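You operate a simulated robot arm through the tools that you are given. There is no shell and no other tool.

You run a simulated robot arm. Do the job below in one go: nothing can be reset, and whatever is moved stays where it is left.

Task
Fit the tiles into their numbered wells, then slide the tray back.
Fine: all three, each in the well with its own number; the tray ends next to the score board.

Only the result counts: the job must be done as asked and must still hold three seconds after the hand-in. Knocking over, shifting, dropping, spilling or breaking anything else fails it.

Robot
A 6-joint arm with a two-finger parallel gripper, fixed in place. Base frame: the origin is on the floor under the middle of its stand, x ahead of it, y to its left, z up; the work surface is at about z = 740. Lengths are in mm, angles in degrees, forces in N, time in s.
With the tool pointing down near the work surface it reaches from about 180 to 760 mm from the base axis. Its first joint turns from -166.0 to 166.0 degrees. Payload 3.91 kg.
The tool frame sits at the grasp point between the pads (the TCP): z along the fingers, y along the line on which they close. The tips reach 30 mm beyond it. Largest opening 110 mm; finger width 20, thickness 10; the body of the gripper, 48 by 112 mm, starts 55 mm behind the TCP.
Orientation is that of the tool frame in the base frame, as a unit quaternion [w, x, y, z]. With the fingers straight down and closing along the base's y, the tool's x points along the base's -x, its y along +y and its z along -z.

Tools
- The arm moves only by the tool step_arm. Its arguments are lists of equal length, an entry for each row: "hand": the closure, from 0 (fully open) to 1 (shut); "offset": the shift along the base's x, y, z in mm, a list of three; "rotation": the turn, a rotation vector about the base's x, y, z in degrees, a list of three. In form: {"hand": [hand, ...], "offset": [[x, y, z], ...], "rotation": [[rx, ry, rz], ...]}. A call has 1 to 20 rows; each row shifts and turns the commanded pose from where the row before left it. Each row takes 0.2 s and may step no farther than 50 mm and 8.6 degrees from the row before; otherwise, or with a gripper value out of range, the whole call is refused. Where a pose cannot be reached the arm comes as near as it can. A force on the tool above 40 N (or 10 N above the force at the start of the call, whichever is more), or a blocked arm, ends the call early, and 0.2 s more pass. The fingers move at their own pace (about 45 mm/s each) and stop on an object; they squeeze with about 39 N. The grip force told is the motor's: it shows also when the fingers shut on nothing. Time passes only in rows, and 0.2 s behind the last, so rows that do not move let the fingers close. The reply holds the time, the measured pose of the TCP, the force on the tool along the base axes, the opening and the grip force, in the units named above and with some noise, with the torque about the TCP (base axes, N m) and any sound that the robot's microphone picked up.
- Cameras (640 x 400 px; columns grow to the right, rows downward): "scene" is fixed at [220.7, 649, 1323.1]; the picture's right is [-0.87, -0.49, 0.00], its down [-0.31, 0.54, -0.78] and it looks along [0.39, -0.68, -0.62] (base axes); focal length 340 px, centre (320, 200). "wrist" rides on the gripper at [71, 22, -107] in the tool frame; the picture's right is [-0.29, 0.96, 0.00], its down [-0.76, -0.23, -0.61] and it looks along [-0.58, -0.18, 0.79] (tool axes); focal length 243 px, centre (320, 200).
- get_image(camera): a new picture of that camera. No time passes.
- raise_lower(by): slides the trunk up (or, below 0, down) by that many mm; the arm rides with it, the base frame stays. It gives what a move gives, with no picture.
- locate(camera, pixels): for up to 12 pixels [column, row] of the newest picture of that camera ("zoom" is the newest enlarged one), the place [x, y, z] in the base frame of the surface seen there, good to about 3 mm. No time passes.
- enlarge(camera, box): a new picture of the part [left, top, right, bottom] of that camera's present view, enlarged. No time passes.
- close_job(): hands the job in; it is judged then, once.

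Unless the task says otherwise, let go and move clear before handing in.

The tools are called after "Call:" as a command line: name --argument value ..., lists and objects as JSON in quotes. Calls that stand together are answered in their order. step_arm: Moves the arm, as the interface text tells. Its arguments: {"type":"object","properties":{"hand":{"type":"array","items":{"type":"number"}},"offset":{"type":"array","items":{"type":"array","items":{"type":"number"}}},"rotation":{"type":"array","items":{"type":"array","items":{"type":"number"}}}},"required":["hand","offset","rotation"]} The other tools are called the same way: raise_lower (by) moves the trunk up or down; get_image (camera) takes a picture; locate (camera, pixels) gives the place of the surface under pixels of a picture; enlarge (camera, box) takes an enlarged picture of a part of a camera's view; close_job () hands the job in.

At the start:

```text
time_s: 0.0
tool_pos: [465.6, 58.6, 1018.7]
orientation: [0.0, 0.0, 1.0, 0.0]
force: [-0.6, -0.1, 0.7]
ft_torque: [0.0, 0.01, -0.04]
gripper_width: 110.1
finger_force: 0.1
trunk travel left (down, up): [-475.0, 115.0]
```

scene: 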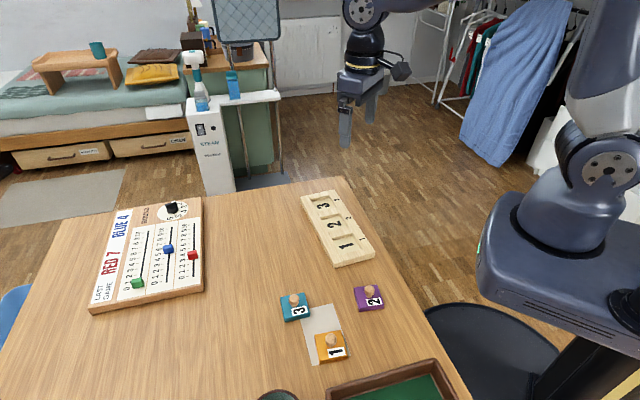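
wrist: 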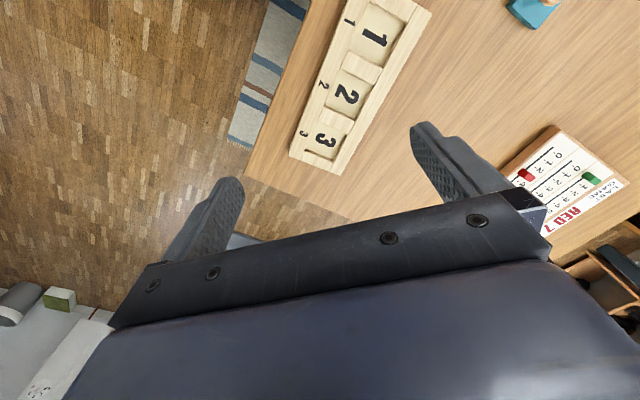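

The scene shows the tray with wells 1, 2, 3 near pixels (345,245), (335,224), (322,205), and the tiles 3 (295,305), 2 (369,296), 1 (331,345). I'll look closer before moving.

Call:
enlarge --camera "scene" --box '[260, 170, 420, 270]'

Call:
locate --camera "scene" --pixels '[[295, 297], [369, 289], [331, 339], [345, 245], [335, 224], [322, 205], [310, 318], [350, 310], [325, 345], [250, 300], [180, 250], [420, 380]]'

```text
4.00 times, centred on (340, 220) of scene
```

zoom: 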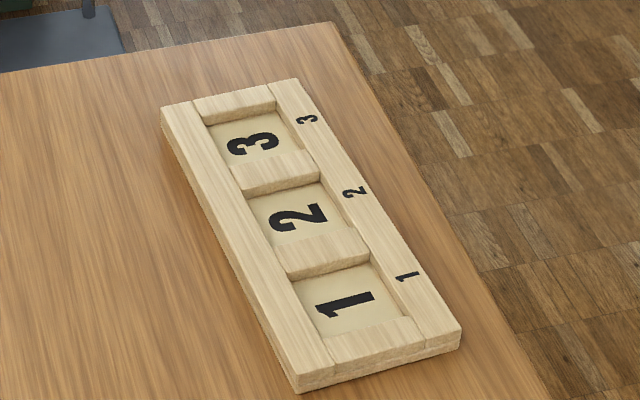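

```text
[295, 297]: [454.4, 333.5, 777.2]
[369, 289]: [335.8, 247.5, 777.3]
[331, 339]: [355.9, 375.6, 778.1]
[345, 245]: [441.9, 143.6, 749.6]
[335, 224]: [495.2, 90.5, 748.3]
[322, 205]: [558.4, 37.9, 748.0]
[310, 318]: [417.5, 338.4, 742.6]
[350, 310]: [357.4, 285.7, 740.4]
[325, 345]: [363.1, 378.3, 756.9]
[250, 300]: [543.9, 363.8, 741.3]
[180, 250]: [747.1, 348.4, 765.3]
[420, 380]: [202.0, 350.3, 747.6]
```

The zoomed tray shows wells with wall tops and floors; I'll locate its corners and well edges exactly, and then take zooms of the tiles.

Call:
locate --camera "zoom" --pixels '[[163, 110], [296, 82], [459, 332], [298, 378], [210, 128], [274, 104], [317, 166], [240, 190], [248, 200], [366, 248], [335, 337], [413, 318]]'

Call:
enlarge --camera "scene" --box '[260, 270, 420, 370]'

```text
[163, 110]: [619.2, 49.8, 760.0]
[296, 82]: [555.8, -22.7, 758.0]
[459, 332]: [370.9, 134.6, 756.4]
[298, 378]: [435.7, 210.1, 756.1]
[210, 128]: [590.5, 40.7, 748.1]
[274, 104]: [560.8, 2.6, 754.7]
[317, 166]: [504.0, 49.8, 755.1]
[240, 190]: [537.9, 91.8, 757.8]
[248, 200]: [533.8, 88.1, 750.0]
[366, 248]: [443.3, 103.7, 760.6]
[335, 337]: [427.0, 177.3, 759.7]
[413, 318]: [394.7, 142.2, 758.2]
```

```text
4.00 times, centred on (340, 320) of scene
```

zoom: 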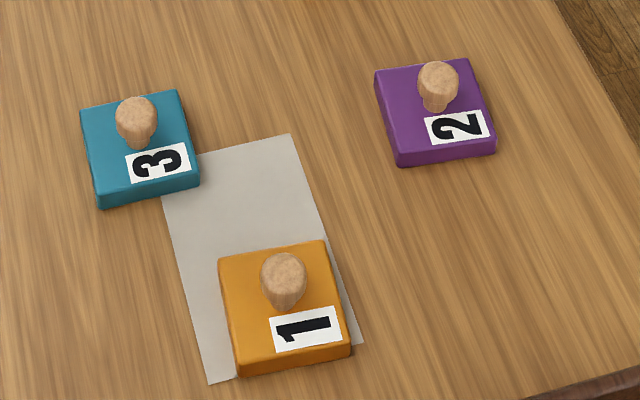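

The tiles are square plates with off-centre knobs. I'll measure their corners and knob positions.

Call:
locate --camera "zoom" --pixels '[[83, 110], [180, 92], [196, 178], [100, 196], [377, 74], [465, 62], [493, 144], [399, 158], [222, 260], [322, 244], [347, 344], [240, 362]]'

Call:
locate --camera "zoom" --pixels '[[136, 110], [138, 145], [436, 72], [434, 108], [284, 265], [286, 306], [120, 118], [157, 118], [419, 80], [458, 78], [261, 275], [306, 275]]'

Call:
enlarge --camera "scene" --box '[80, 180, 240, 320]'

```text
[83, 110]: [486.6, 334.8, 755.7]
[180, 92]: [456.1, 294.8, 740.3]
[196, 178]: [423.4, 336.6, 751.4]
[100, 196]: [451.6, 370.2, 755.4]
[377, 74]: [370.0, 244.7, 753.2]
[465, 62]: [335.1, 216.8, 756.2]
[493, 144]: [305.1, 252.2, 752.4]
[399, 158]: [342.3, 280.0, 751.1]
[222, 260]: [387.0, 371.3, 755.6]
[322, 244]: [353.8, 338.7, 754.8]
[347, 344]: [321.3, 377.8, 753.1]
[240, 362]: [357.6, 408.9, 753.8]
```

```text
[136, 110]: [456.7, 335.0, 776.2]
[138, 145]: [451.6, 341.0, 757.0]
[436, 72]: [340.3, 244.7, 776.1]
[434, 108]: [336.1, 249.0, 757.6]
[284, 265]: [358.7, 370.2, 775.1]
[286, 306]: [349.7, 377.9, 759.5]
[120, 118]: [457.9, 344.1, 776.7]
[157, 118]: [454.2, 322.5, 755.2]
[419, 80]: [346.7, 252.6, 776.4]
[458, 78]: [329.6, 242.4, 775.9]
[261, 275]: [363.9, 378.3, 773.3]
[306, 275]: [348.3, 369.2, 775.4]
```

```text
2.86 times, centred on (160, 250) of scene
```

zoom: 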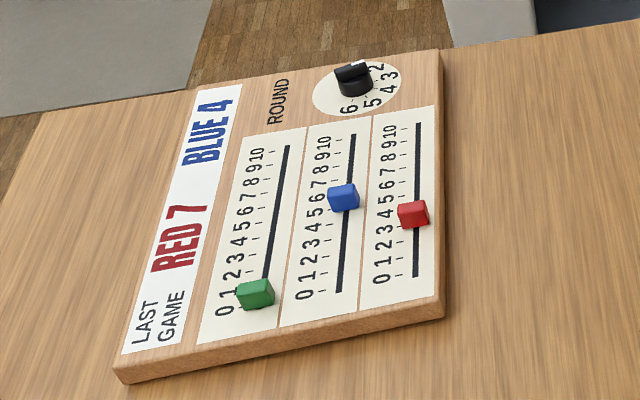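

The score board's near edge runs from zoom pixel (438,50) to (442,310). I'll locate its corners and the empty table between it and the tray.

Call:
locate --camera "zoom" --pixels '[[438, 52], [441, 298], [442, 318], [440, 180], [120, 360], [198, 92], [460, 60], [470, 300], [410, 215], [345, 198], [350, 80], [600, 40]]'

Call:
get_image --camera "scene"

Call:
enlarge --camera "scene" --box '[220, 280, 480, 400]'

```text
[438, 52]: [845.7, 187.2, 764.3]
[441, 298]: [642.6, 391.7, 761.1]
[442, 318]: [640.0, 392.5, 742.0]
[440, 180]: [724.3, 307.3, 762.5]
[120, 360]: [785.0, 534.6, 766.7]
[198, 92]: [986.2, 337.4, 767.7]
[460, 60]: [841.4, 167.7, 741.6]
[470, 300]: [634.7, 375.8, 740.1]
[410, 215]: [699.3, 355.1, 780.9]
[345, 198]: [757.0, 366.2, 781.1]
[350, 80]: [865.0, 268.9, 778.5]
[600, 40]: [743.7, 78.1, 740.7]
```

```text
taken
```

scene: 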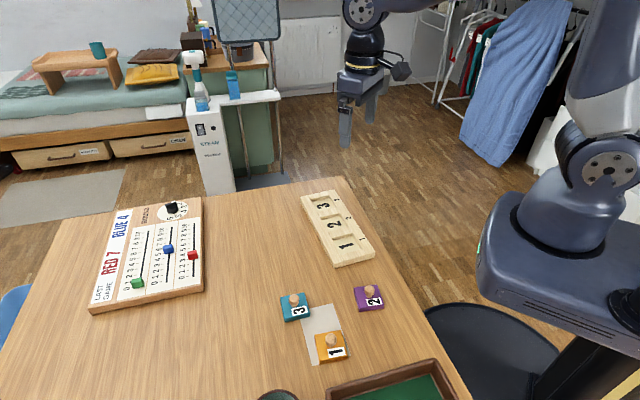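

```text
2.46 times, centred on (350, 340) of scene
```

zoom: 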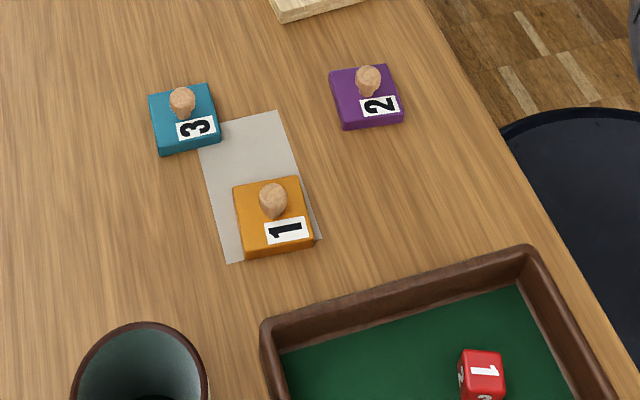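

The board's near edge runs from (846,187) to (642,392), and the tray lies nearly parallel to it about 250 mm nearer the robot with empty table between. I'll turn the gripper about -41° to align with the tray and look at the tray from above.

Call:
step_arm --hand '[0, 0, 0, 0, 0, 0]' --offset '[[-6.5, 26.7, -23.7], [-6.5, 26.7, -23.7], [-6.5, 26.7, -23.7], [-6.5, 26.7, -23.7], [-6.5, 26.7, -23.7], [0, 0, 0]]' --rotation '[[0, 0, -8.2], [0, 0, -8.2], [0, 0, -8.2], [0, 0, -8.2], [0, 0, -8.2], [0, 0, 0]]'

Call:
get_image --camera "wrist"

```text
time_s: 1.4
tool_pos: [433.0, 191.8, 900.7]
orientation: [0.0, 0.351, 0.936, 0.0]
force: [-0.5, 0.3, -0.4]
ft_torque: [0.0, 0.0, -0.01]
gripper_width: 109.9
finger_force: 0.0
trunk travel left (down, up): [-475.0, 115.0]
```

```text
taken
```

wrist: 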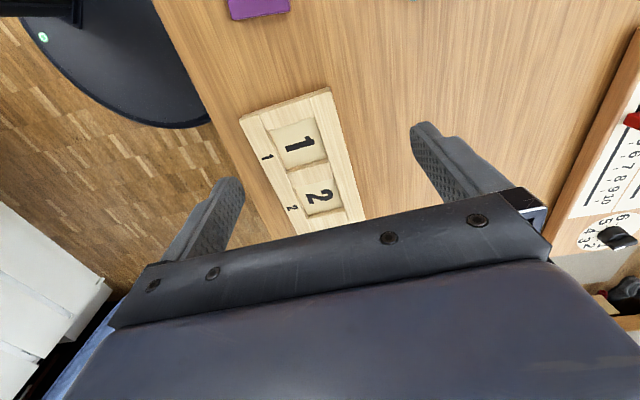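

The gripper body hides the lower half of the wrist view, so I'll shift the TCP to right above the tray centre to bring the whole tray into the upper half.

Call:
step_arm --hand '[0, 0, 0, 0]' --offset '[[20.7, -33, 0], [20.7, -33, 0], [20.6, -33, 0], [0, 0, 0]]' --rotation '[[0, 0, 0], [0, 0, 0], [0, 0, 0], [0, 0, 0]]'

Call:
enlarge --camera "wrist" --box '[200, 0, 440, 150]'

```text
time_s: 2.4
tool_pos: [496.7, 93.3, 900.7]
orientation: [0.0, 0.35, 0.937, 0.0]
force: [0.1, 0.6, 0.2]
ft_torque: [0.03, 0.0, 0.03]
gripper_width: 109.9
finger_force: 0.1
trunk travel left (down, up): [-475.0, 115.0]
```

```text
2.67 times, centred on (320, 75) of wrist
```

zoom: 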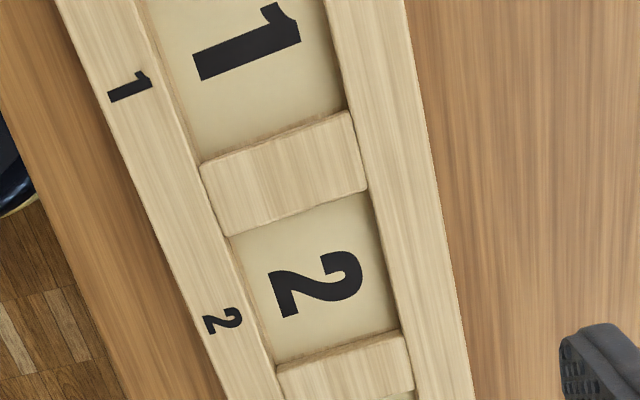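

Wells 1 and 2 are clear here, and well 3 is lower in the frame. I'll look at the full picture and measure the well-2 corners in this zoom.

Call:
locate --camera "zoom" --pixels '[[202, 166], [350, 113], [366, 188], [228, 236], [240, 238], [364, 195], [398, 325], [284, 362], [322, 275], [420, 200], [160, 200], [440, 200]]'

Call:
get_image --camera "wrist"

```text
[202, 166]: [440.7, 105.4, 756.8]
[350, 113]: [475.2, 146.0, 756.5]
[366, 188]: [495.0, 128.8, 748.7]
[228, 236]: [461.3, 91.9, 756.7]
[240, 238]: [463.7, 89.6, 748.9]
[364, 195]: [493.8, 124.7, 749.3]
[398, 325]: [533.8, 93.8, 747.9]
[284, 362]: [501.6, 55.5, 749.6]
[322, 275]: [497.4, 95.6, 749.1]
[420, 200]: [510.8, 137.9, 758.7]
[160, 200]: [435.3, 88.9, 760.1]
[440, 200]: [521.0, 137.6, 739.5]
```

```text
taken
```

wrist: 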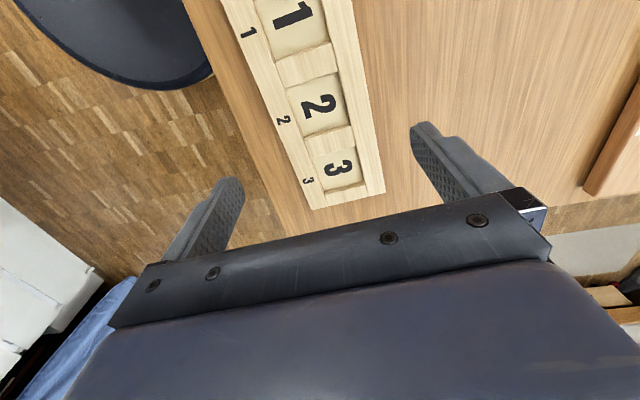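

Well 2's centre comes out near (498,91). I'll zoom on the lower part of the wrist view for well 3 and the tray end.

Call:
enlarge --camera "wrist" --box '[230, 80, 422, 200]'

```text
3.33 times, centred on (326, 140) of wrist
```

zoom: 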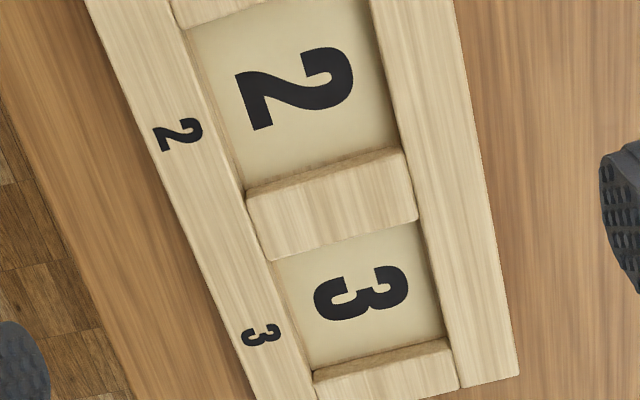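

Call:
locate --camera "zoom" --pixels '[[246, 197], [403, 150], [417, 218], [272, 258], [281, 262], [418, 222], [446, 337], [315, 371], [362, 296], [188, 28], [372, 0], [398, 148]]'

Call:
locate --camera "zoom" --pixels '[[517, 372], [490, 240], [470, 120], [452, 20], [460, 385], [384, 100], [425, 270], [95, 20], [160, 160], [220, 310], [316, 385], [296, 75]]'

```text
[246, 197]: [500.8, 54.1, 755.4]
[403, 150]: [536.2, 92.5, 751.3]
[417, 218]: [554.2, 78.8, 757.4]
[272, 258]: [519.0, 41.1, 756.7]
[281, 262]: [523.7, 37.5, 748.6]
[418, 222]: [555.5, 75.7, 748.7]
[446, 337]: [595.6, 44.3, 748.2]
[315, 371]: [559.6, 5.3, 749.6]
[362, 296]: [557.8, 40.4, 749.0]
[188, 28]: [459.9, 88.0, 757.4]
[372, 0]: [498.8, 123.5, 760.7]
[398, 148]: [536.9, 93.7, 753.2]
```

```text
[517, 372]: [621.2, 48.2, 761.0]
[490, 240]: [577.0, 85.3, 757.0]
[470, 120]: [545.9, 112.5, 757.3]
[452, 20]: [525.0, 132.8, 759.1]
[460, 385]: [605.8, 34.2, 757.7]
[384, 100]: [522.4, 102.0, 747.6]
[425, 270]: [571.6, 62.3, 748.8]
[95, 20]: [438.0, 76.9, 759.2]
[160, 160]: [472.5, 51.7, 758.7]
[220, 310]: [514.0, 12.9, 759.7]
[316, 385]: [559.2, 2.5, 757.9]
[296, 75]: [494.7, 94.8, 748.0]
```

Well 3's centre is about (558.6,40.7) and well 2's (498.2,90.9), with the tray axis at about -40.4°. Now I'll move above tile 2 and turn to its yaw for a close look.

Call:
step_arm --hand '[0.3, 0.3, 0.3, 0.3, 0.3, 0.3]' --offset '[[-31.7, 30.9, -8], [-31.7, 30.9, -8], [-31.7, 30.9, -8], [-31.7, 30.9, -8], [-31.7, 30.9, -8], [0, 0, 0]]' --rotation '[[0, 0, -2.1], [0, 0, -2.1], [0, 0, -2.1], [0, 0, -2.1], [0, 0, -2.1], [0, 0, 0]]'

Call:
enlarge --camera "wrist" --box '[224, 60, 416, 180]'

```text
time_s: 3.8
tool_pos: [336.5, 249.1, 859.8]
orientation: [0.0, 0.434, 0.901, 0.0]
force: [-0.3, 0.0, 0.0]
ft_torque: [-0.03, 0.0, 0.03]
gripper_width: 77.1
finger_force: 0.0
trunk travel left (down, up): [-475.0, 115.0]
```

```text
3.33 times, centred on (320, 120) of wrist
```

zoom: 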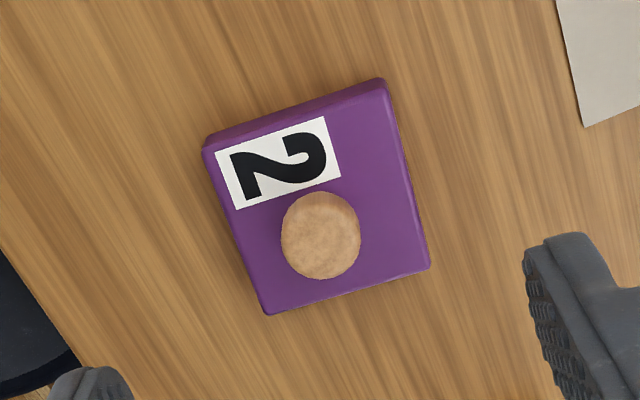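

The tile 2 top face and knob (zoom pixel (321,235)) are clear. I'll measure its corners and knob.

Call:
locate --camera "zoom" --pixels '[[212, 154], [382, 92], [425, 262], [270, 308], [321, 236], [285, 236], [357, 236], [321, 200], [321, 272], [206, 150], [386, 84], [429, 266]]'

Call:
locate --camera "zoom" --pixels '[[230, 220], [405, 180], [298, 122], [350, 285], [217, 180], [250, 270], [392, 130], [415, 220], [250, 140], [340, 108], [310, 297], [390, 274]]'

```text
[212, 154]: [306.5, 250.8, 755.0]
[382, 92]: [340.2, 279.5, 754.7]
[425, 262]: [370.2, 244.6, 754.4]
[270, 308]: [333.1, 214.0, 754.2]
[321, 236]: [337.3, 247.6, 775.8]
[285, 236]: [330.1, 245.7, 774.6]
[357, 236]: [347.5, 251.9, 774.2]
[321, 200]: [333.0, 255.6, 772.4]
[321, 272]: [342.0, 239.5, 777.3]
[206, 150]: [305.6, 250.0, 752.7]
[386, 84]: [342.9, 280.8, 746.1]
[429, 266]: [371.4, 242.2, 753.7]
```

```text
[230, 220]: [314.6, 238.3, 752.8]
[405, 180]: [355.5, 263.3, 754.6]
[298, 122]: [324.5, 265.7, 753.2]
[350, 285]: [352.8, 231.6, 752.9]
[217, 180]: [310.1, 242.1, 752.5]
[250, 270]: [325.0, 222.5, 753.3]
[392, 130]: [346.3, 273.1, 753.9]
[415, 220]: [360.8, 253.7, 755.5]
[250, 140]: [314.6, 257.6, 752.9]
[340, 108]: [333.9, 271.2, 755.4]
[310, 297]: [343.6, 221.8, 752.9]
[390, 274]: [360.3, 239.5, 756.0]
```

Tile 2 is centred at about (337.5,247.3) with yaw 39°, its top at z 755 and the knob top at about 777. I'll lower around the knob with the tips just above the tile and close.

Call:
step_arm --hand '[0.3, 0.3, 0.3, 0.3, 1, 1, 1, 1, 1, 1]' --offset '[[1, -1.8, -35], [0, 0, -28], [0, 0, -8], [0, 0, 0], [0, 0, 0], [0, 0, 0], [0, 0, 0], [0, 0, 0], [0, 0, 0], [0, 0, 0]]' --rotation '[[0, 0, 0.5], [0, 0, 0], [0, 0, 0], [0, 0, 0], [0, 0, 0], [0, 0, 0], [0, 0, 0], [0, 0, 0], [0, 0, 0], [0, 0, 0]]'

Call:
get_image --camera "wrist"

```text
time_s: 6.0
tool_pos: [338.3, 245.9, 790.1]
orientation: [-0.001, 0.431, 0.902, 0.0]
force: [1.1, 0.5, -0.3]
ft_torque: [-0.01, -0.01, 0.04]
gripper_width: 17.8
finger_force: 38.7
trunk travel left (down, up): [-475.0, 115.0]
```

```text
taken
```

wrist: 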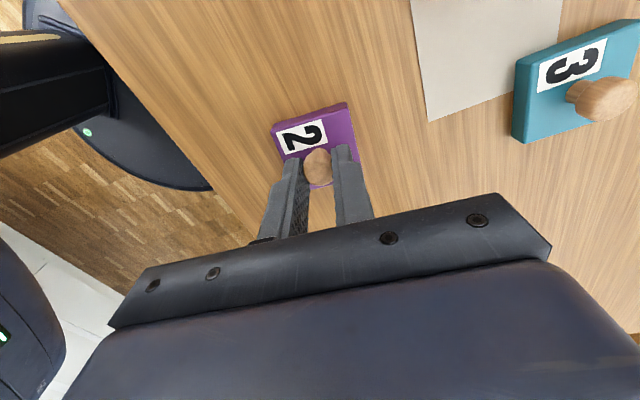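

The fingers hold the knob at 17.8 mm with 38.7 N. I'll lift straight up and check that the tile comes along.

Call:
step_arm --hand '[1, 1, 1, 1]' --offset '[[0, 0, 15], [0, 0, 25], [0, 0, 30], [0, 0, 0]]' --rotation '[[0, 0, 0], [0, 0, 0], [0, 0, 0], [0, 0, 0]]'

Call:
enlarge --camera "wrist" --box '[224, 90, 416, 210]'

```text
time_s: 7.0
tool_pos: [338.4, 243.4, 860.4]
orientation: [0.001, 0.431, 0.902, -0.001]
force: [-0.4, 0.5, -0.4]
ft_torque: [0.04, -0.02, 0.0]
gripper_width: 17.6
finger_force: 39.0
trunk travel left (down, up): [-475.0, 115.0]
```

```text
3.33 times, centred on (320, 150) of wrist
```

zoom: 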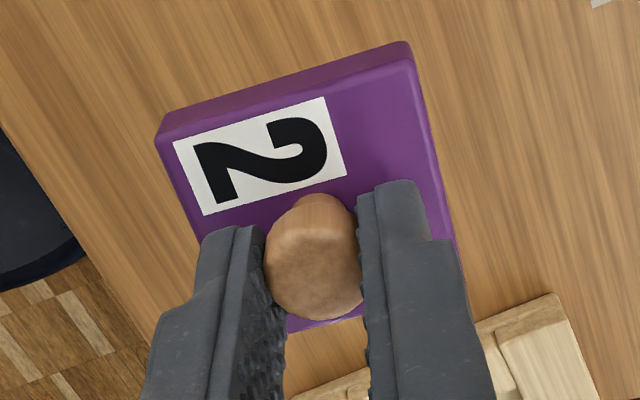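

Tile 2 is in the hand. I'll locate its visible edges to get its offset and yaw relative to the tool.

Call:
locate --camera "zoom" --pixels '[[164, 144], [408, 66], [448, 225], [190, 220], [295, 326], [345, 315], [430, 150], [230, 122], [340, 88], [178, 185], [314, 245], [314, 290]]'

Call:
enlarge --camera "scene" --box '[300, 200, 460, 300]'

```text
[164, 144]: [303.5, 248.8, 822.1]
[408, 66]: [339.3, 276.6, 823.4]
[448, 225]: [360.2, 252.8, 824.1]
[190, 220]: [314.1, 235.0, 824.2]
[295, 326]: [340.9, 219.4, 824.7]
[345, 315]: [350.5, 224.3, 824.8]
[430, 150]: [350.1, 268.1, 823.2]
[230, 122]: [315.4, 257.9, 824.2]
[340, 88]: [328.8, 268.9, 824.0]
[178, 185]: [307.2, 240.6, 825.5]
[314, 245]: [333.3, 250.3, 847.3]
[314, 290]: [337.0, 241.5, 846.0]
```

```text
4.00 times, centred on (380, 250) of scene
```

zoom: 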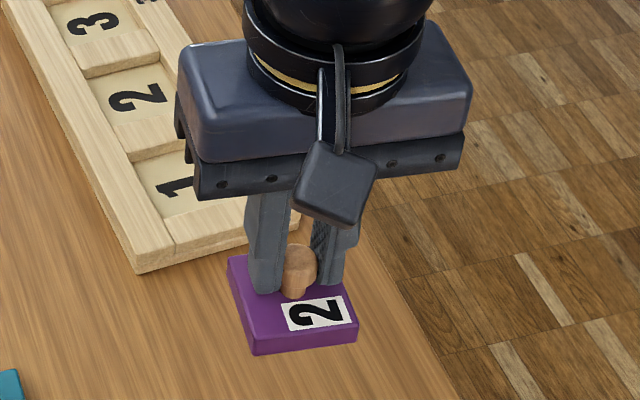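

Tile 2 sits square in the grip (yaw ≈39°, centre within about 1.5 mm of the TCP). I'll carry it over well 2, turn +10.7° to the tray's yaw, and look from a little above.

Call:
step_arm --hand '[1, 1, 1, 1, 1, 1, 1, 1, 1]' --offset '[[26.9, -25.73, 0], [26.9, -25.73, 0], [26.9, -25.73, 0], [26.9, -25.73, 0], [26.9, -25.73, 0], [26.9, -25.75, 0], [0, 0, -15], [0, 0, -15], [0, 0, 0]]' --rotation '[[0, 0, 1.78], [0, 0, 1.78], [0, 0, 1.78], [0, 0, 1.78], [0, 0, 1.78], [0, 0, 1.8], [0, 0, 0], [0, 0, 0], [0, 0, 0]]'

Call:
enlarge --camera "wrist" --box '[192, 60, 416, 200]'

Call:
enlarge --camera "scene" --box '[270, 170, 398, 250]'

```text
time_s: 9.0
tool_pos: [499.2, 91.7, 829.4]
orientation: [0.0, 0.344, 0.939, 0.0]
force: [-0.3, -0.4, -0.6]
ft_torque: [0.0, 0.0, 0.01]
gripper_width: 17.7
finger_force: 38.4
trunk travel left (down, up): [-475.0, 115.0]
```

```text
2.86 times, centred on (304, 130) of wrist
```

zoom: 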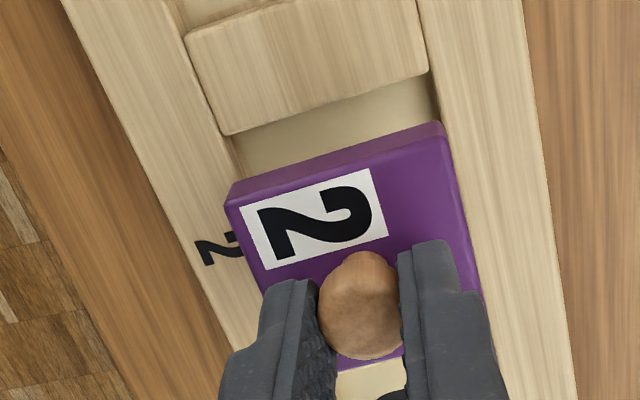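

```text
5.00 times, centred on (334, 210) of scene
```

zoom: 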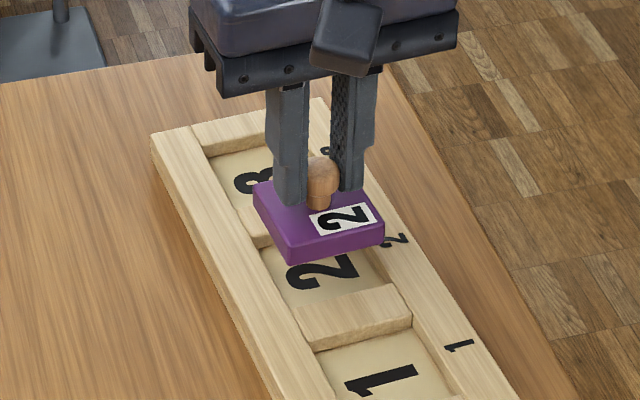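

The tile is above well 2 with its edges nearly parallel to the well's. I'll lower to about 7 mm above the rim and compare the edges.

Call:
step_arm --hand '[1, 1, 1]' --offset '[[0, 0, -8], [0, 0, -6], [0, 0, 0]]' --rotation '[[0, 0, 0], [0, 0, 0], [0, 0, 0]]'

Call:
enlarge --camera "scene" --box '[286, 185, 382, 245]'

Call:
enlarge --camera "wrist" --box '[208, 70, 400, 190]'

```text
time_s: 9.8
tool_pos: [498.9, 93.0, 815.3]
orientation: [0.0, 0.345, 0.939, 0.0]
force: [0.2, -0.6, -0.4]
ft_torque: [-0.04, 0.04, -0.01]
gripper_width: 17.6
finger_force: 40.0
trunk travel left (down, up): [-475.0, 115.0]
```

```text
6.67 times, centred on (334, 215) of scene
```

zoom: 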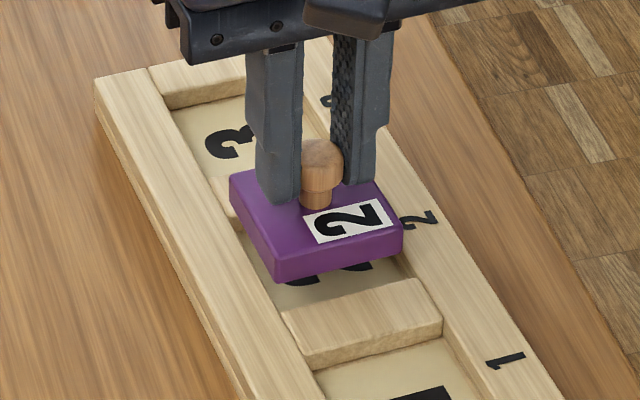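

```text
3.33 times, centred on (304, 130) of wrist
```

zoom: 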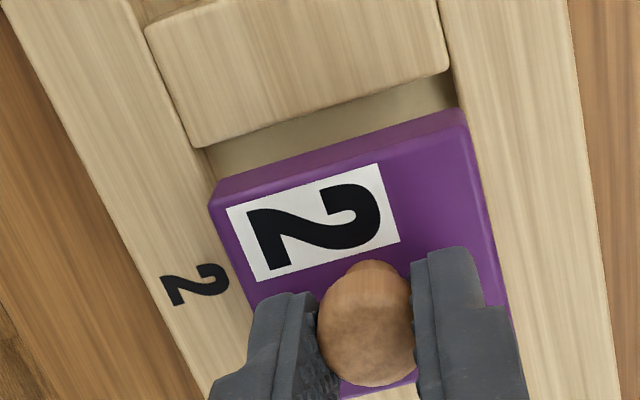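

I'll locate the tile's top edges and the well's rim edges in this wrist zoom to get the relative offset.

Call:
locate --camera "zoom" --pixels '[[214, 210], [462, 126], [494, 255], [240, 285], [340, 167], [400, 148], [280, 188], [480, 200], [225, 245], [345, 392], [410, 380], [500, 290]]'

Call:
locate --camera "zoom" --pixels '[[200, 140], [250, 126], [350, 96], [440, 68], [185, 160], [200, 195], [232, 285], [465, 80], [490, 150], [510, 250], [450, 20], [150, 70]]'

```text
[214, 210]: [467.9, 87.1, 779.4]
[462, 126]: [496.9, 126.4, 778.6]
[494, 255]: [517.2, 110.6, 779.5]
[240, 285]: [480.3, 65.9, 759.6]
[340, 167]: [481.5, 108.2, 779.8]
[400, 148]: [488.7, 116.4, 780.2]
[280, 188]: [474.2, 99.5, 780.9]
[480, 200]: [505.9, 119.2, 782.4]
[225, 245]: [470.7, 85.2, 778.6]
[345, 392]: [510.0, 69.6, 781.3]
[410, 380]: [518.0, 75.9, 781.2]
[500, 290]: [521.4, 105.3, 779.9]
```

```text
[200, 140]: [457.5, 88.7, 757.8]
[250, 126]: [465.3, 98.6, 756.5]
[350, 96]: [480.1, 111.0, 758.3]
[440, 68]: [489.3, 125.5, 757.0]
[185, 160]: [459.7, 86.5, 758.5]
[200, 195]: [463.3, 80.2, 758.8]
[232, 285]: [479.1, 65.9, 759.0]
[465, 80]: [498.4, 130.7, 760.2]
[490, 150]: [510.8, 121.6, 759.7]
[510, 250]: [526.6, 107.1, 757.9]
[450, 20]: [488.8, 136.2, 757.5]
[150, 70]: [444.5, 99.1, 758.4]
```

Tile centre is about 1.8 mm off toward the outer wall (u direction) and aligned along the tray. I'll correct by (-1.1,-1.3) and lower gently, watching the force.

Call:
step_arm --hand '[1, 1, 1, 1, 1, 1]' --offset '[[-1.1, -1.3, 0], [0, 0, -4], [0, 0, -3], [0, 0, -2], [0, 0, -2], [0, 0, 0]]' --rotation '[[0, 0, 0], [0, 0, 0], [0, 0, 0], [0, 0, 0], [0, 0, 0], [0, 0, 0]]'

Call:
enlarge --camera "wrist" --box '[208, 70, 400, 190]'

Call:
enlarge --camera "scene" --box '[286, 185, 382, 245]'

```text
time_s: 11.2
tool_pos: [496.5, 90.0, 803.9]
orientation: [0.0, 0.345, 0.939, 0.0]
force: [-0.1, 0.2, 0.3]
ft_torque: [0.0, 0.01, -0.01]
gripper_width: 17.7
finger_force: 39.2
trunk travel left (down, up): [-475.0, 115.0]
```

```text
3.33 times, centred on (304, 130) of wrist
```

zoom: 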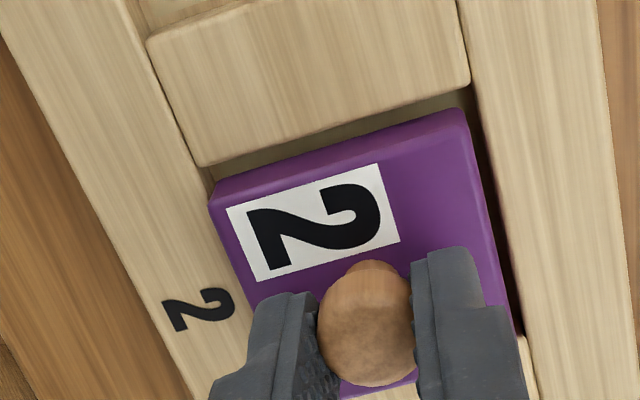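

```text
6.67 times, centred on (334, 215) of scene
```

zoom: 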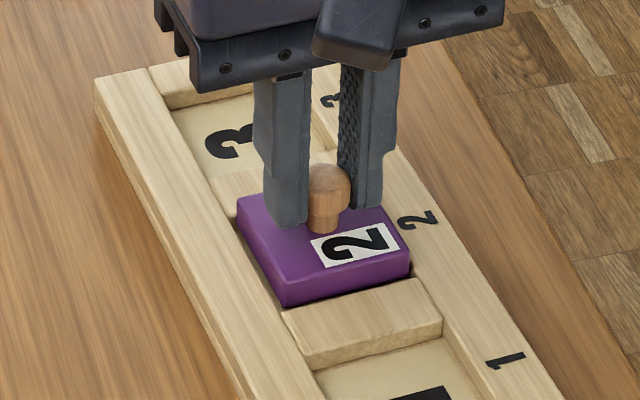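

The wrist zoom now shows a gap of about 3.5 mm on the right of the tile (pixels (480,150)–(515,310)) and none on the left, with no contact force, so I over-corrected. I'll shift back about 1.4 mm and keep lowering.

Call:
step_arm --hand '[1, 1, 1, 1, 1]' --offset '[[0.9, 1.1, 0], [0, 0, -2], [0, 0, -2], [0, 0, -1.5], [0, 0, 0]]' --rotation '[[0, 0, 0], [0, 0, 0], [0, 0, 0], [0, 0, 0], [0, 0, 0]]'

Call:
enlarge --camera "wrist" --box '[208, 70, 400, 190]'

Call:
enlarge --camera "scene" --box '[286, 185, 382, 245]'

```text
time_s: 12.4
tool_pos: [498.4, 92.8, 798.9]
orientation: [0.0, 0.344, 0.939, 0.0]
force: [-0.8, 1.5, -0.3]
ft_torque: [0.01, -0.02, 0.03]
gripper_width: 17.6
finger_force: 38.8
trunk travel left (down, up): [-475.0, 115.0]
```

```text
3.33 times, centred on (304, 130) of wrist
```

zoom: 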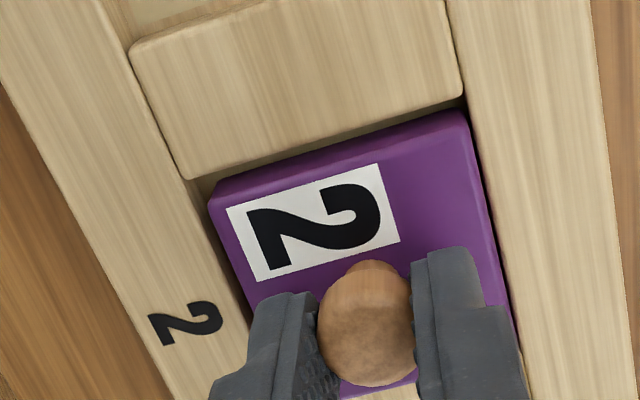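

```text
6.67 times, centred on (334, 215) of scene
```

zoom: 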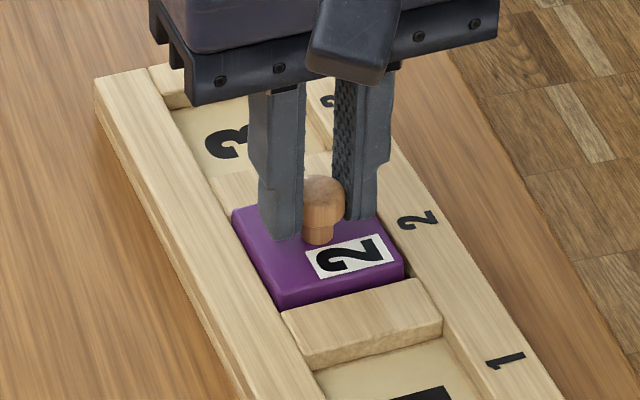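

The tile is now seated within the well, with slim even gaps and little force. I'll lower the last millimetre or so, then open and rise.

Call:
step_arm --hand '[1, 1, 1]' --offset '[[0, 0, -0.8], [0, 0, -0.7], [0, 0, 0]]' --rotation '[[0, 0, 0], [0, 0, 0], [0, 0, 0]]'

```text
time_s: 13.2
tool_pos: [498.5, 92.4, 798.1]
orientation: [0.001, 0.345, 0.939, 0.0]
force: [-0.6, 1.0, 4.6]
ft_torque: [0.07, 0.04, 0.0]
gripper_width: 17.5
finger_force: 39.0
trunk travel left (down, up): [-475.0, 115.0]
```

An upward force of 4.6 N shows the tile resting on the well floor. I'll open and rise straight up.

Call:
step_arm --hand '[0.5, 0.5, 0.5, 0.5, 0.5, 0.5, 0.5]' --offset '[[0, 0, 0], [0, 0, 0], [0, 0, 0], [0, 0, 20], [0, 0, 30], [0, 0, 30], [0, 0, 0]]' --rotation '[[0, 0, 0], [0, 0, 0], [0, 0, 0], [0, 0, 0], [0, 0, 0], [0, 0, 0], [0, 0, 0]]'

Call:
enlarge --camera "wrist" --box '[208, 60, 432, 200]'

Call:
enlarge --camera "scene" --box '[270, 170, 430, 270]'

```text
time_s: 14.8
tool_pos: [498.5, 93.3, 878.5]
orientation: [-0.001, 0.345, 0.939, 0.001]
force: [-0.5, -0.6, 0.7]
ft_torque: [0.01, -0.02, -0.03]
gripper_width: 55.2
finger_force: 0.0
trunk travel left (down, up): [-475.0, 115.0]
```

```text
2.86 times, centred on (320, 130) of wrist
```

zoom: 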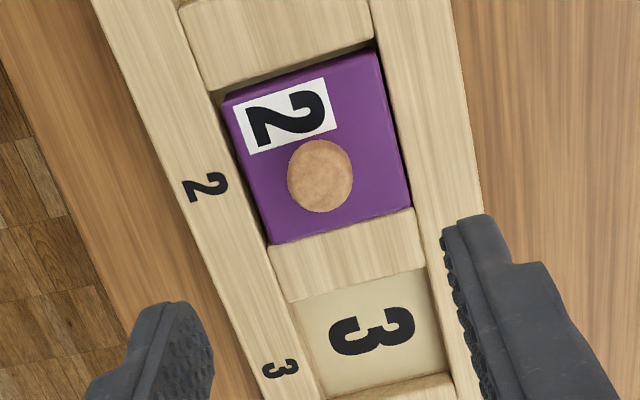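

```text
4.00 times, centred on (350, 220) of scene
```

zoom: 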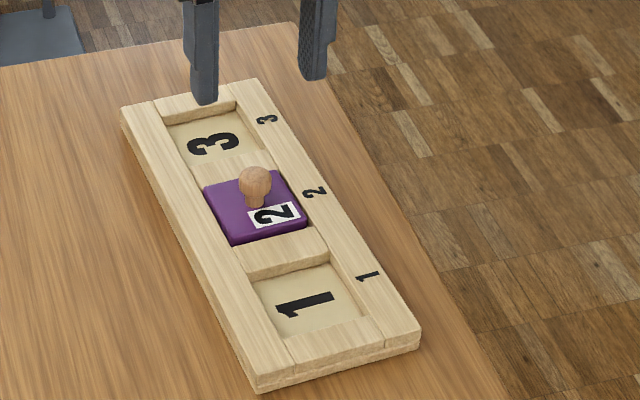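

Tile 2 is seated in well 2. Next I'll go above tile 3 and look.

Call:
step_arm --hand '[0.3, 0.3, 0.3, 0.3, 0.3, 0.3, 0.3]' --offset '[[-7.3, 40.75, -2.9], [-7.3, 40.75, -2.9], [-7.3, 40.75, -2.9], [-7.3, 40.75, -2.9], [-7.3, 40.75, -2.9], [-7.3, 40.75, -2.9], [0, 0, 0]]' --rotation '[[0, 0, -0.5], [0, 0, -0.5], [0, 0, -0.5], [0, 0, -0.5], [0, 0, -0.5], [0, 0, -0.2], [0, 0, 0]]'

Call:
enlarge --camera "wrist" --box '[224, 60, 416, 180]'

```text
time_s: 16.4
tool_pos: [455.9, 337.8, 858.5]
orientation: [0.0, 0.366, 0.93, 0.001]
force: [0.1, 1.0, -0.7]
ft_torque: [-0.03, 0.02, 0.04]
gripper_width: 76.8
finger_force: 0.1
trunk travel left (down, up): [-475.0, 115.0]
```

```text
3.33 times, centred on (320, 120) of wrist
```

zoom: 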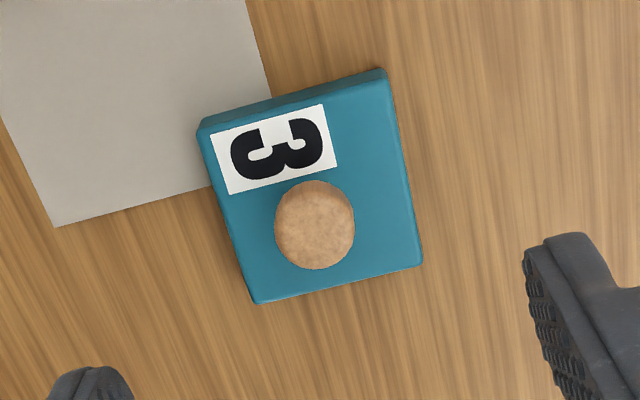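

Tile 3 is in view with its knob at zoom pixel (314,225). I'll measure it.

Call:
locate --camera "zoom" --pixels '[[205, 137], [382, 84], [417, 262], [258, 299], [314, 225], [279, 225], [350, 225], [314, 190], [314, 262], [290, 112], [400, 170], [230, 215]]'

Call:
locate --camera "zoom" --pixels '[[216, 172], [243, 256], [391, 130], [410, 220], [250, 124], [340, 97], [300, 290], [380, 271], [300, 225], [328, 225], [314, 210], [314, 240]]'

```text
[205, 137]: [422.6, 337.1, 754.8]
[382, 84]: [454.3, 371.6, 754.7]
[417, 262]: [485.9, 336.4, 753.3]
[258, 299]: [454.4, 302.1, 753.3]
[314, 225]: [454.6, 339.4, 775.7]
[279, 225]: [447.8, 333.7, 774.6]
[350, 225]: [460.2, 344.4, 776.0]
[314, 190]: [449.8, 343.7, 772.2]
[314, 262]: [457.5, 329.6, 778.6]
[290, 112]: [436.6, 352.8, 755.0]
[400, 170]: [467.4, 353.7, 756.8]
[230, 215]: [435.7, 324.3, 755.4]
```

```text
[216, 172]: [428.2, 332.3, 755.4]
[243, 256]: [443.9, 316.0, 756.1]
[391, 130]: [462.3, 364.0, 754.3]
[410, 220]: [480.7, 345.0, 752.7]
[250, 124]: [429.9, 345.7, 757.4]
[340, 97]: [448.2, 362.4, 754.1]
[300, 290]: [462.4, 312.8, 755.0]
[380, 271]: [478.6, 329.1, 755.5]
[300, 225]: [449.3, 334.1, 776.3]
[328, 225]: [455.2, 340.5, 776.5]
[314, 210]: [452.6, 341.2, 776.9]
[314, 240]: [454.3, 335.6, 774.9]
```

Tile 3 is centred at about (454,337.2) with yaw of about 44.5°. I'll turn -2.5°, lower around the knob, grip and lift.

Call:
step_arm --hand '[0.3, 0.3, 0.3, 0.3, 1, 1, 1, 1, 1, 1]' --offset '[[-1, 1.5, -35], [0, 0, -28], [0, 0, -7.6], [0, 0, 0], [0, 0, 0], [0, 0, 0], [0, 0, 0], [0, 0, 0], [0, 0, 0], [0, 0, 0]]' --rotation '[[0, 0, -2.5], [0, 0, 0], [0, 0, 0], [0, 0, 0], [0, 0, 0], [0, 0, 0], [0, 0, 0], [0, 0, 0], [0, 0, 0], [0, 0, 0]]'

Call:
enlarge --camera "wrist" --box '[224, 90, 416, 210]'

```text
time_s: 18.6
tool_pos: [453.8, 339.0, 788.3]
orientation: [-0.001, 0.387, 0.922, 0.0]
force: [0.7, 0.7, -0.2]
ft_torque: [0.01, -0.02, 0.0]
gripper_width: 17.6
finger_force: 39.2
trunk travel left (down, up): [-475.0, 115.0]
```

```text
3.33 times, centred on (320, 150) of wrist
```

zoom: 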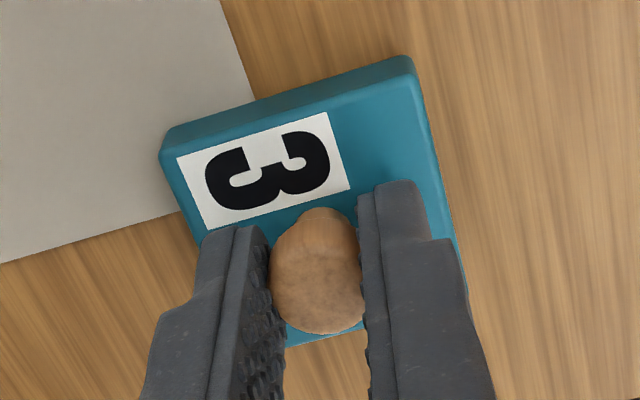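

Tile 3 is gripped (17.6 mm, 39 N); compared with tile 2 it sits about 2 mm further back in the grip, at the same yaw. I'll lift, carry it over well 3 with the offset compensated, and look.

Call:
step_arm --hand '[1, 1, 1, 1, 1, 1, 1, 1, 1, 1, 1, 1, 1, 1, 1]' --offset '[[0, 0, 15], [0, 0, 25], [0, 0, 30], [12.9, -36.9, 0], [12.9, -36.9, 0], [12.9, -36.9, 0], [12.9, -36.9, 0], [12.9, -36.9, 0], [12.9, -36.9, 0], [12.9, -36.9, 0], [12.8, -36.9, 0], [0, 0, -20], [0, 0, -15], [0, 0, -9], [0, 0, 0]]' --rotation '[[0, 0, 0], [0, 0, 0], [0, 0, 0], [0, 0, 0.625], [0, 0, 0.625], [0, 0, 0.625], [0, 0, 0.625], [0, 0, 0.625], [0, 0, 0.625], [0, 0, 0.625], [0, 0, 0.625], [0, 0, 0], [0, 0, 0], [0, 0, 0], [0, 0, 0]]'

Call:
enlarge --camera "wrist" --box '[208, 70, 400, 190]'

Call:
enlarge --camera "scene" --box '[276, 165, 372, 225]'

```text
time_s: 21.8
tool_pos: [557.1, 43.2, 813.8]
orientation: [0.0, 0.346, 0.938, 0.0]
force: [0.6, -0.2, -0.5]
ft_torque: [-0.02, -0.01, 0.01]
gripper_width: 17.7
finger_force: 39.6
trunk travel left (down, up): [-475.0, 115.0]
```

```text
3.33 times, centred on (304, 130) of wrist
```

zoom: 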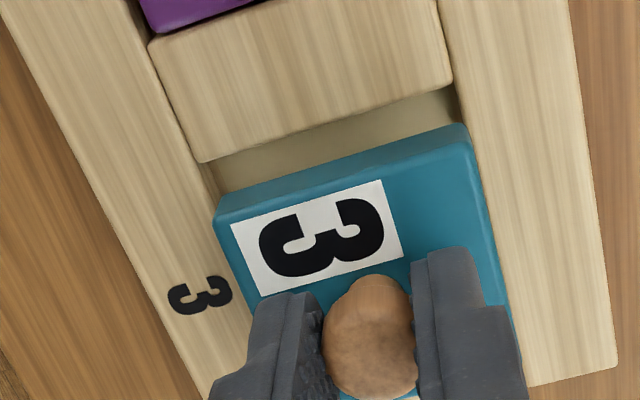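

```text
6.67 times, centred on (324, 195) of scene
```

zoom: 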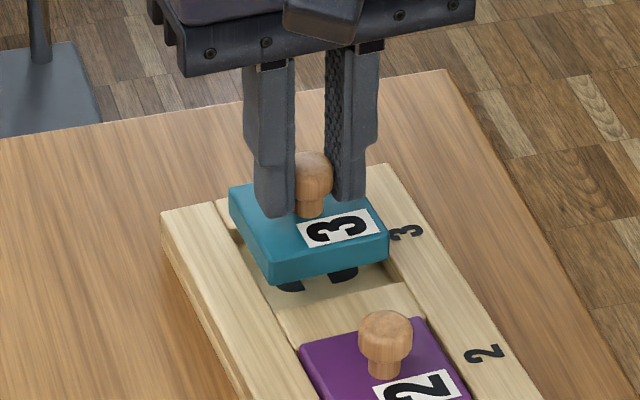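

At the same height, the tile-to-well geometry matches tile 2's good placement within about 0.5 mm (divider edge (203,162)–(452,83), tile front (215,225)–(467,125)). I'll lower as before.

Call:
step_arm --hand '[1, 1, 1, 1, 1]' --offset '[[0, 0.3, -4], [0, 0, -3], [0, 0, -2], [0, 0, -2], [0, 0, 0]]' --rotation '[[0, 0, 0], [0, 0, 0], [0, 0, 0], [0, 0, 0], [0, 0, 0]]'

Call:
enlarge --camera "wrist" --box '[208, 70, 400, 190]'

```text
time_s: 23.0
tool_pos: [556.9, 42.9, 805.0]
orientation: [0.003, 0.345, 0.938, 0.001]
force: [-0.6, 0.2, 24.5]
ft_torque: [0.56, -0.24, 0.02]
gripper_width: 17.9
finger_force: 38.9
trunk travel left (down, up): [-475.0, 115.0]
```

```text
3.33 times, centred on (304, 130) of wrist
```

zoom: 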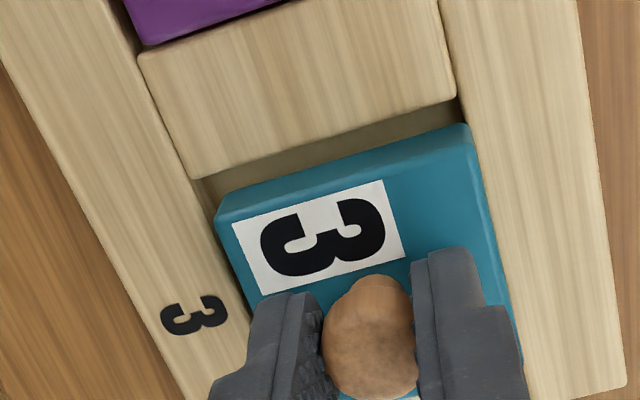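

Contact of 24.5 N; the torque puts it at about 24 mm toward the tray's outer wall, so the tile is catching that rim. I'll rise 3 mm, shift about 1.3 mm away from it and lower again.

Call:
step_arm --hand '[1, 1, 1, 1, 1, 1]' --offset '[[0, 0, 3], [-0.8, -1.0, 0], [0, 0, -2], [0, 0, -1.5], [0, 0, -1], [0, 0, 0]]' --rotation '[[0, 0, 0], [0, 0, 0], [0, 0, 0], [0, 0, 0], [0, 0, 0], [0, 0, 0]]'

Call:
enlarge --camera "wrist" --box '[208, 70, 400, 190]'

Call:
enlarge --camera "scene" --box '[276, 165, 372, 225]'

```text
time_s: 24.4
tool_pos: [557.6, 42.5, 801.3]
orientation: [0.001, 0.346, 0.938, 0.0]
force: [-0.3, -0.4, 0.2]
ft_torque: [0.03, 0.01, 0.02]
gripper_width: 17.6
finger_force: 39.0
trunk travel left (down, up): [-475.0, 115.0]
```

```text
3.33 times, centred on (304, 130) of wrist
```

zoom: 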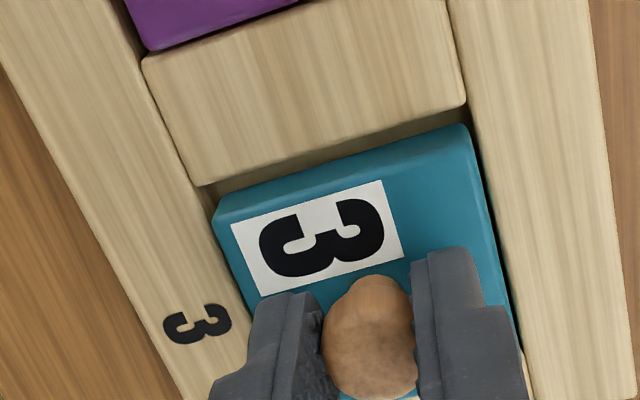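

```text
6.67 times, centred on (324, 195) of scene
```

zoom: 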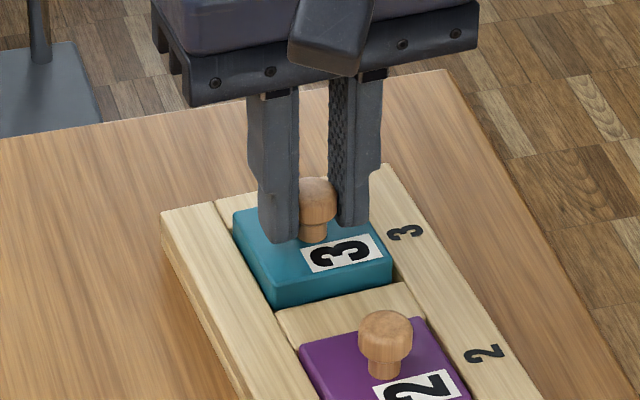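

No contact force at bottom height about 753, with a thin gap on the right, so the tile is inside the well. I'll lower the rest.

Call:
step_arm --hand '[1, 1, 1, 1, 1]' --offset '[[0, 0, -2], [0, 0, -1.5], [0, 0, -1], [0, 0, -0.8], [0, 0, 0]]' --rotation '[[0, 0, 0], [0, 0, 0], [0, 0, 0], [0, 0, 0], [0, 0, 0]]'

Call:
enlarge --camera "wrist" --box '[208, 70, 400, 190]'

```text
time_s: 25.6
tool_pos: [556.3, 43.0, 796.9]
orientation: [0.0, 0.346, 0.938, 0.0]
force: [0.6, -1.1, 0.1]
ft_torque: [0.0, 0.02, 0.01]
gripper_width: 17.5
finger_force: 39.2
trunk travel left (down, up): [-475.0, 115.0]
```

```text
3.33 times, centred on (304, 130) of wrist
```

zoom: 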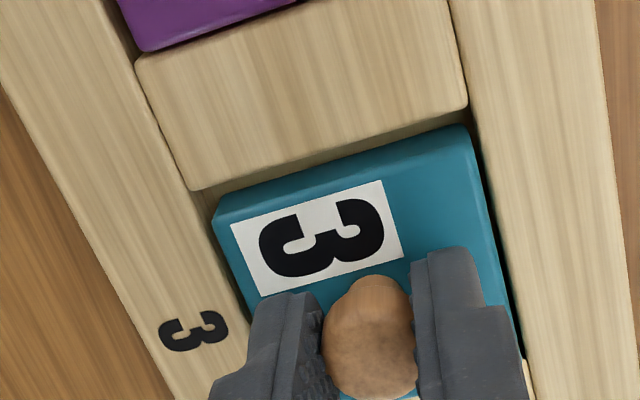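

Still no contact at 797; I'll lower in small steps until the floor is felt.

Call:
step_arm --hand '[1, 1, 1]' --offset '[[0, 0, -0.6], [0, 0, -0.6], [0, 0, 0]]' --rotation '[[0, 0, 0], [0, 0, 0], [0, 0, 0]]'

```text
time_s: 26.4
tool_pos: [556.3, 41.9, 796.5]
orientation: [0.0, 0.346, 0.938, -0.001]
force: [0.8, -0.8, -0.1]
ft_torque: [0.01, 0.01, -0.01]
gripper_width: 17.6
finger_force: 39.1
trunk travel left (down, up): [-475.0, 115.0]
```

Still free; the knob may have slid slightly in the grip during the earlier contact. I'll continue lowering in small steps.

Call:
step_arm --hand '[1, 1, 1, 1]' --offset '[[0, 0, -0.6], [0, 0, -0.6], [0, 0, -0.5], [0, 0, 0]]' --rotation '[[0, 0, 0], [0, 0, 0], [0, 0, 0], [0, 0, 0]]'

```text
time_s: 27.4
tool_pos: [556.4, 41.9, 795.1]
orientation: [0.002, 0.347, 0.938, 0.0]
force: [-2.7, -2.0, 17.7]
ft_torque: [-0.12, 0.19, 0.01]
gripper_width: 17.6
finger_force: 39.1
trunk travel left (down, up): [-475.0, 115.0]
```

A 17.7 N upward force shows the tile on the floor of the well. I'll ease up slightly, open, rise, and check.

Call:
step_arm --hand '[1, 0.5, 0.5, 0.5, 0.5, 0.5, 0.5]' --offset '[[0, 0, 0.6], [0, 0, 0], [0, 0, 0], [0, 0, 20], [0, 0, 30], [0, 0, 32.3], [0, 0, 0]]' --rotation '[[0, 0, 0], [0, 0, 0], [0, 0, 0], [0, 0, 0], [0, 0, 0], [0, 0, 0], [0, 0, 0]]'

Call:
enlarge --camera "wrist" --box '[208, 40, 432, 180]'

Call:
enlarge --camera "scene" --box '[280, 170, 408, 250]'

```text
time_s: 29.0
tool_pos: [555.0, 42.7, 876.8]
orientation: [-0.001, 0.346, 0.938, 0.0]
force: [0.6, -0.2, 0.0]
ft_torque: [0.03, -0.04, 0.01]
gripper_width: 54.9
finger_force: 0.0
trunk travel left (down, up): [-475.0, 115.0]
```

```text
2.86 times, centred on (320, 110) of wrist
```

zoom: 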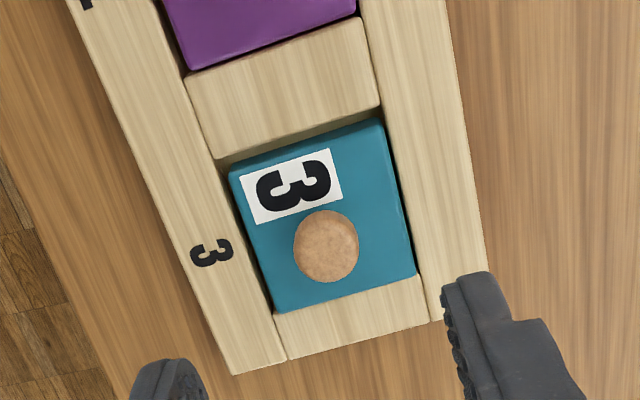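

```text
5.00 times, centred on (344, 210) of scene
```

zoom: 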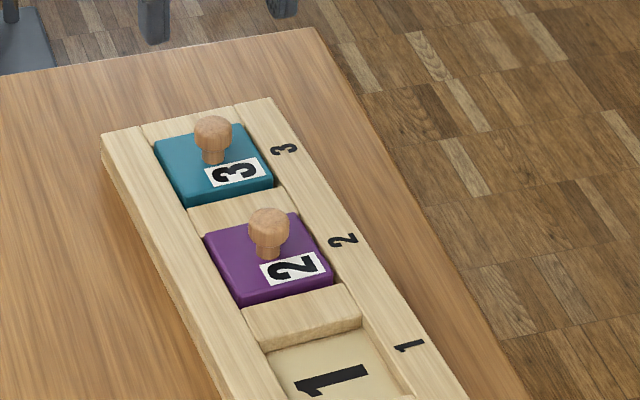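

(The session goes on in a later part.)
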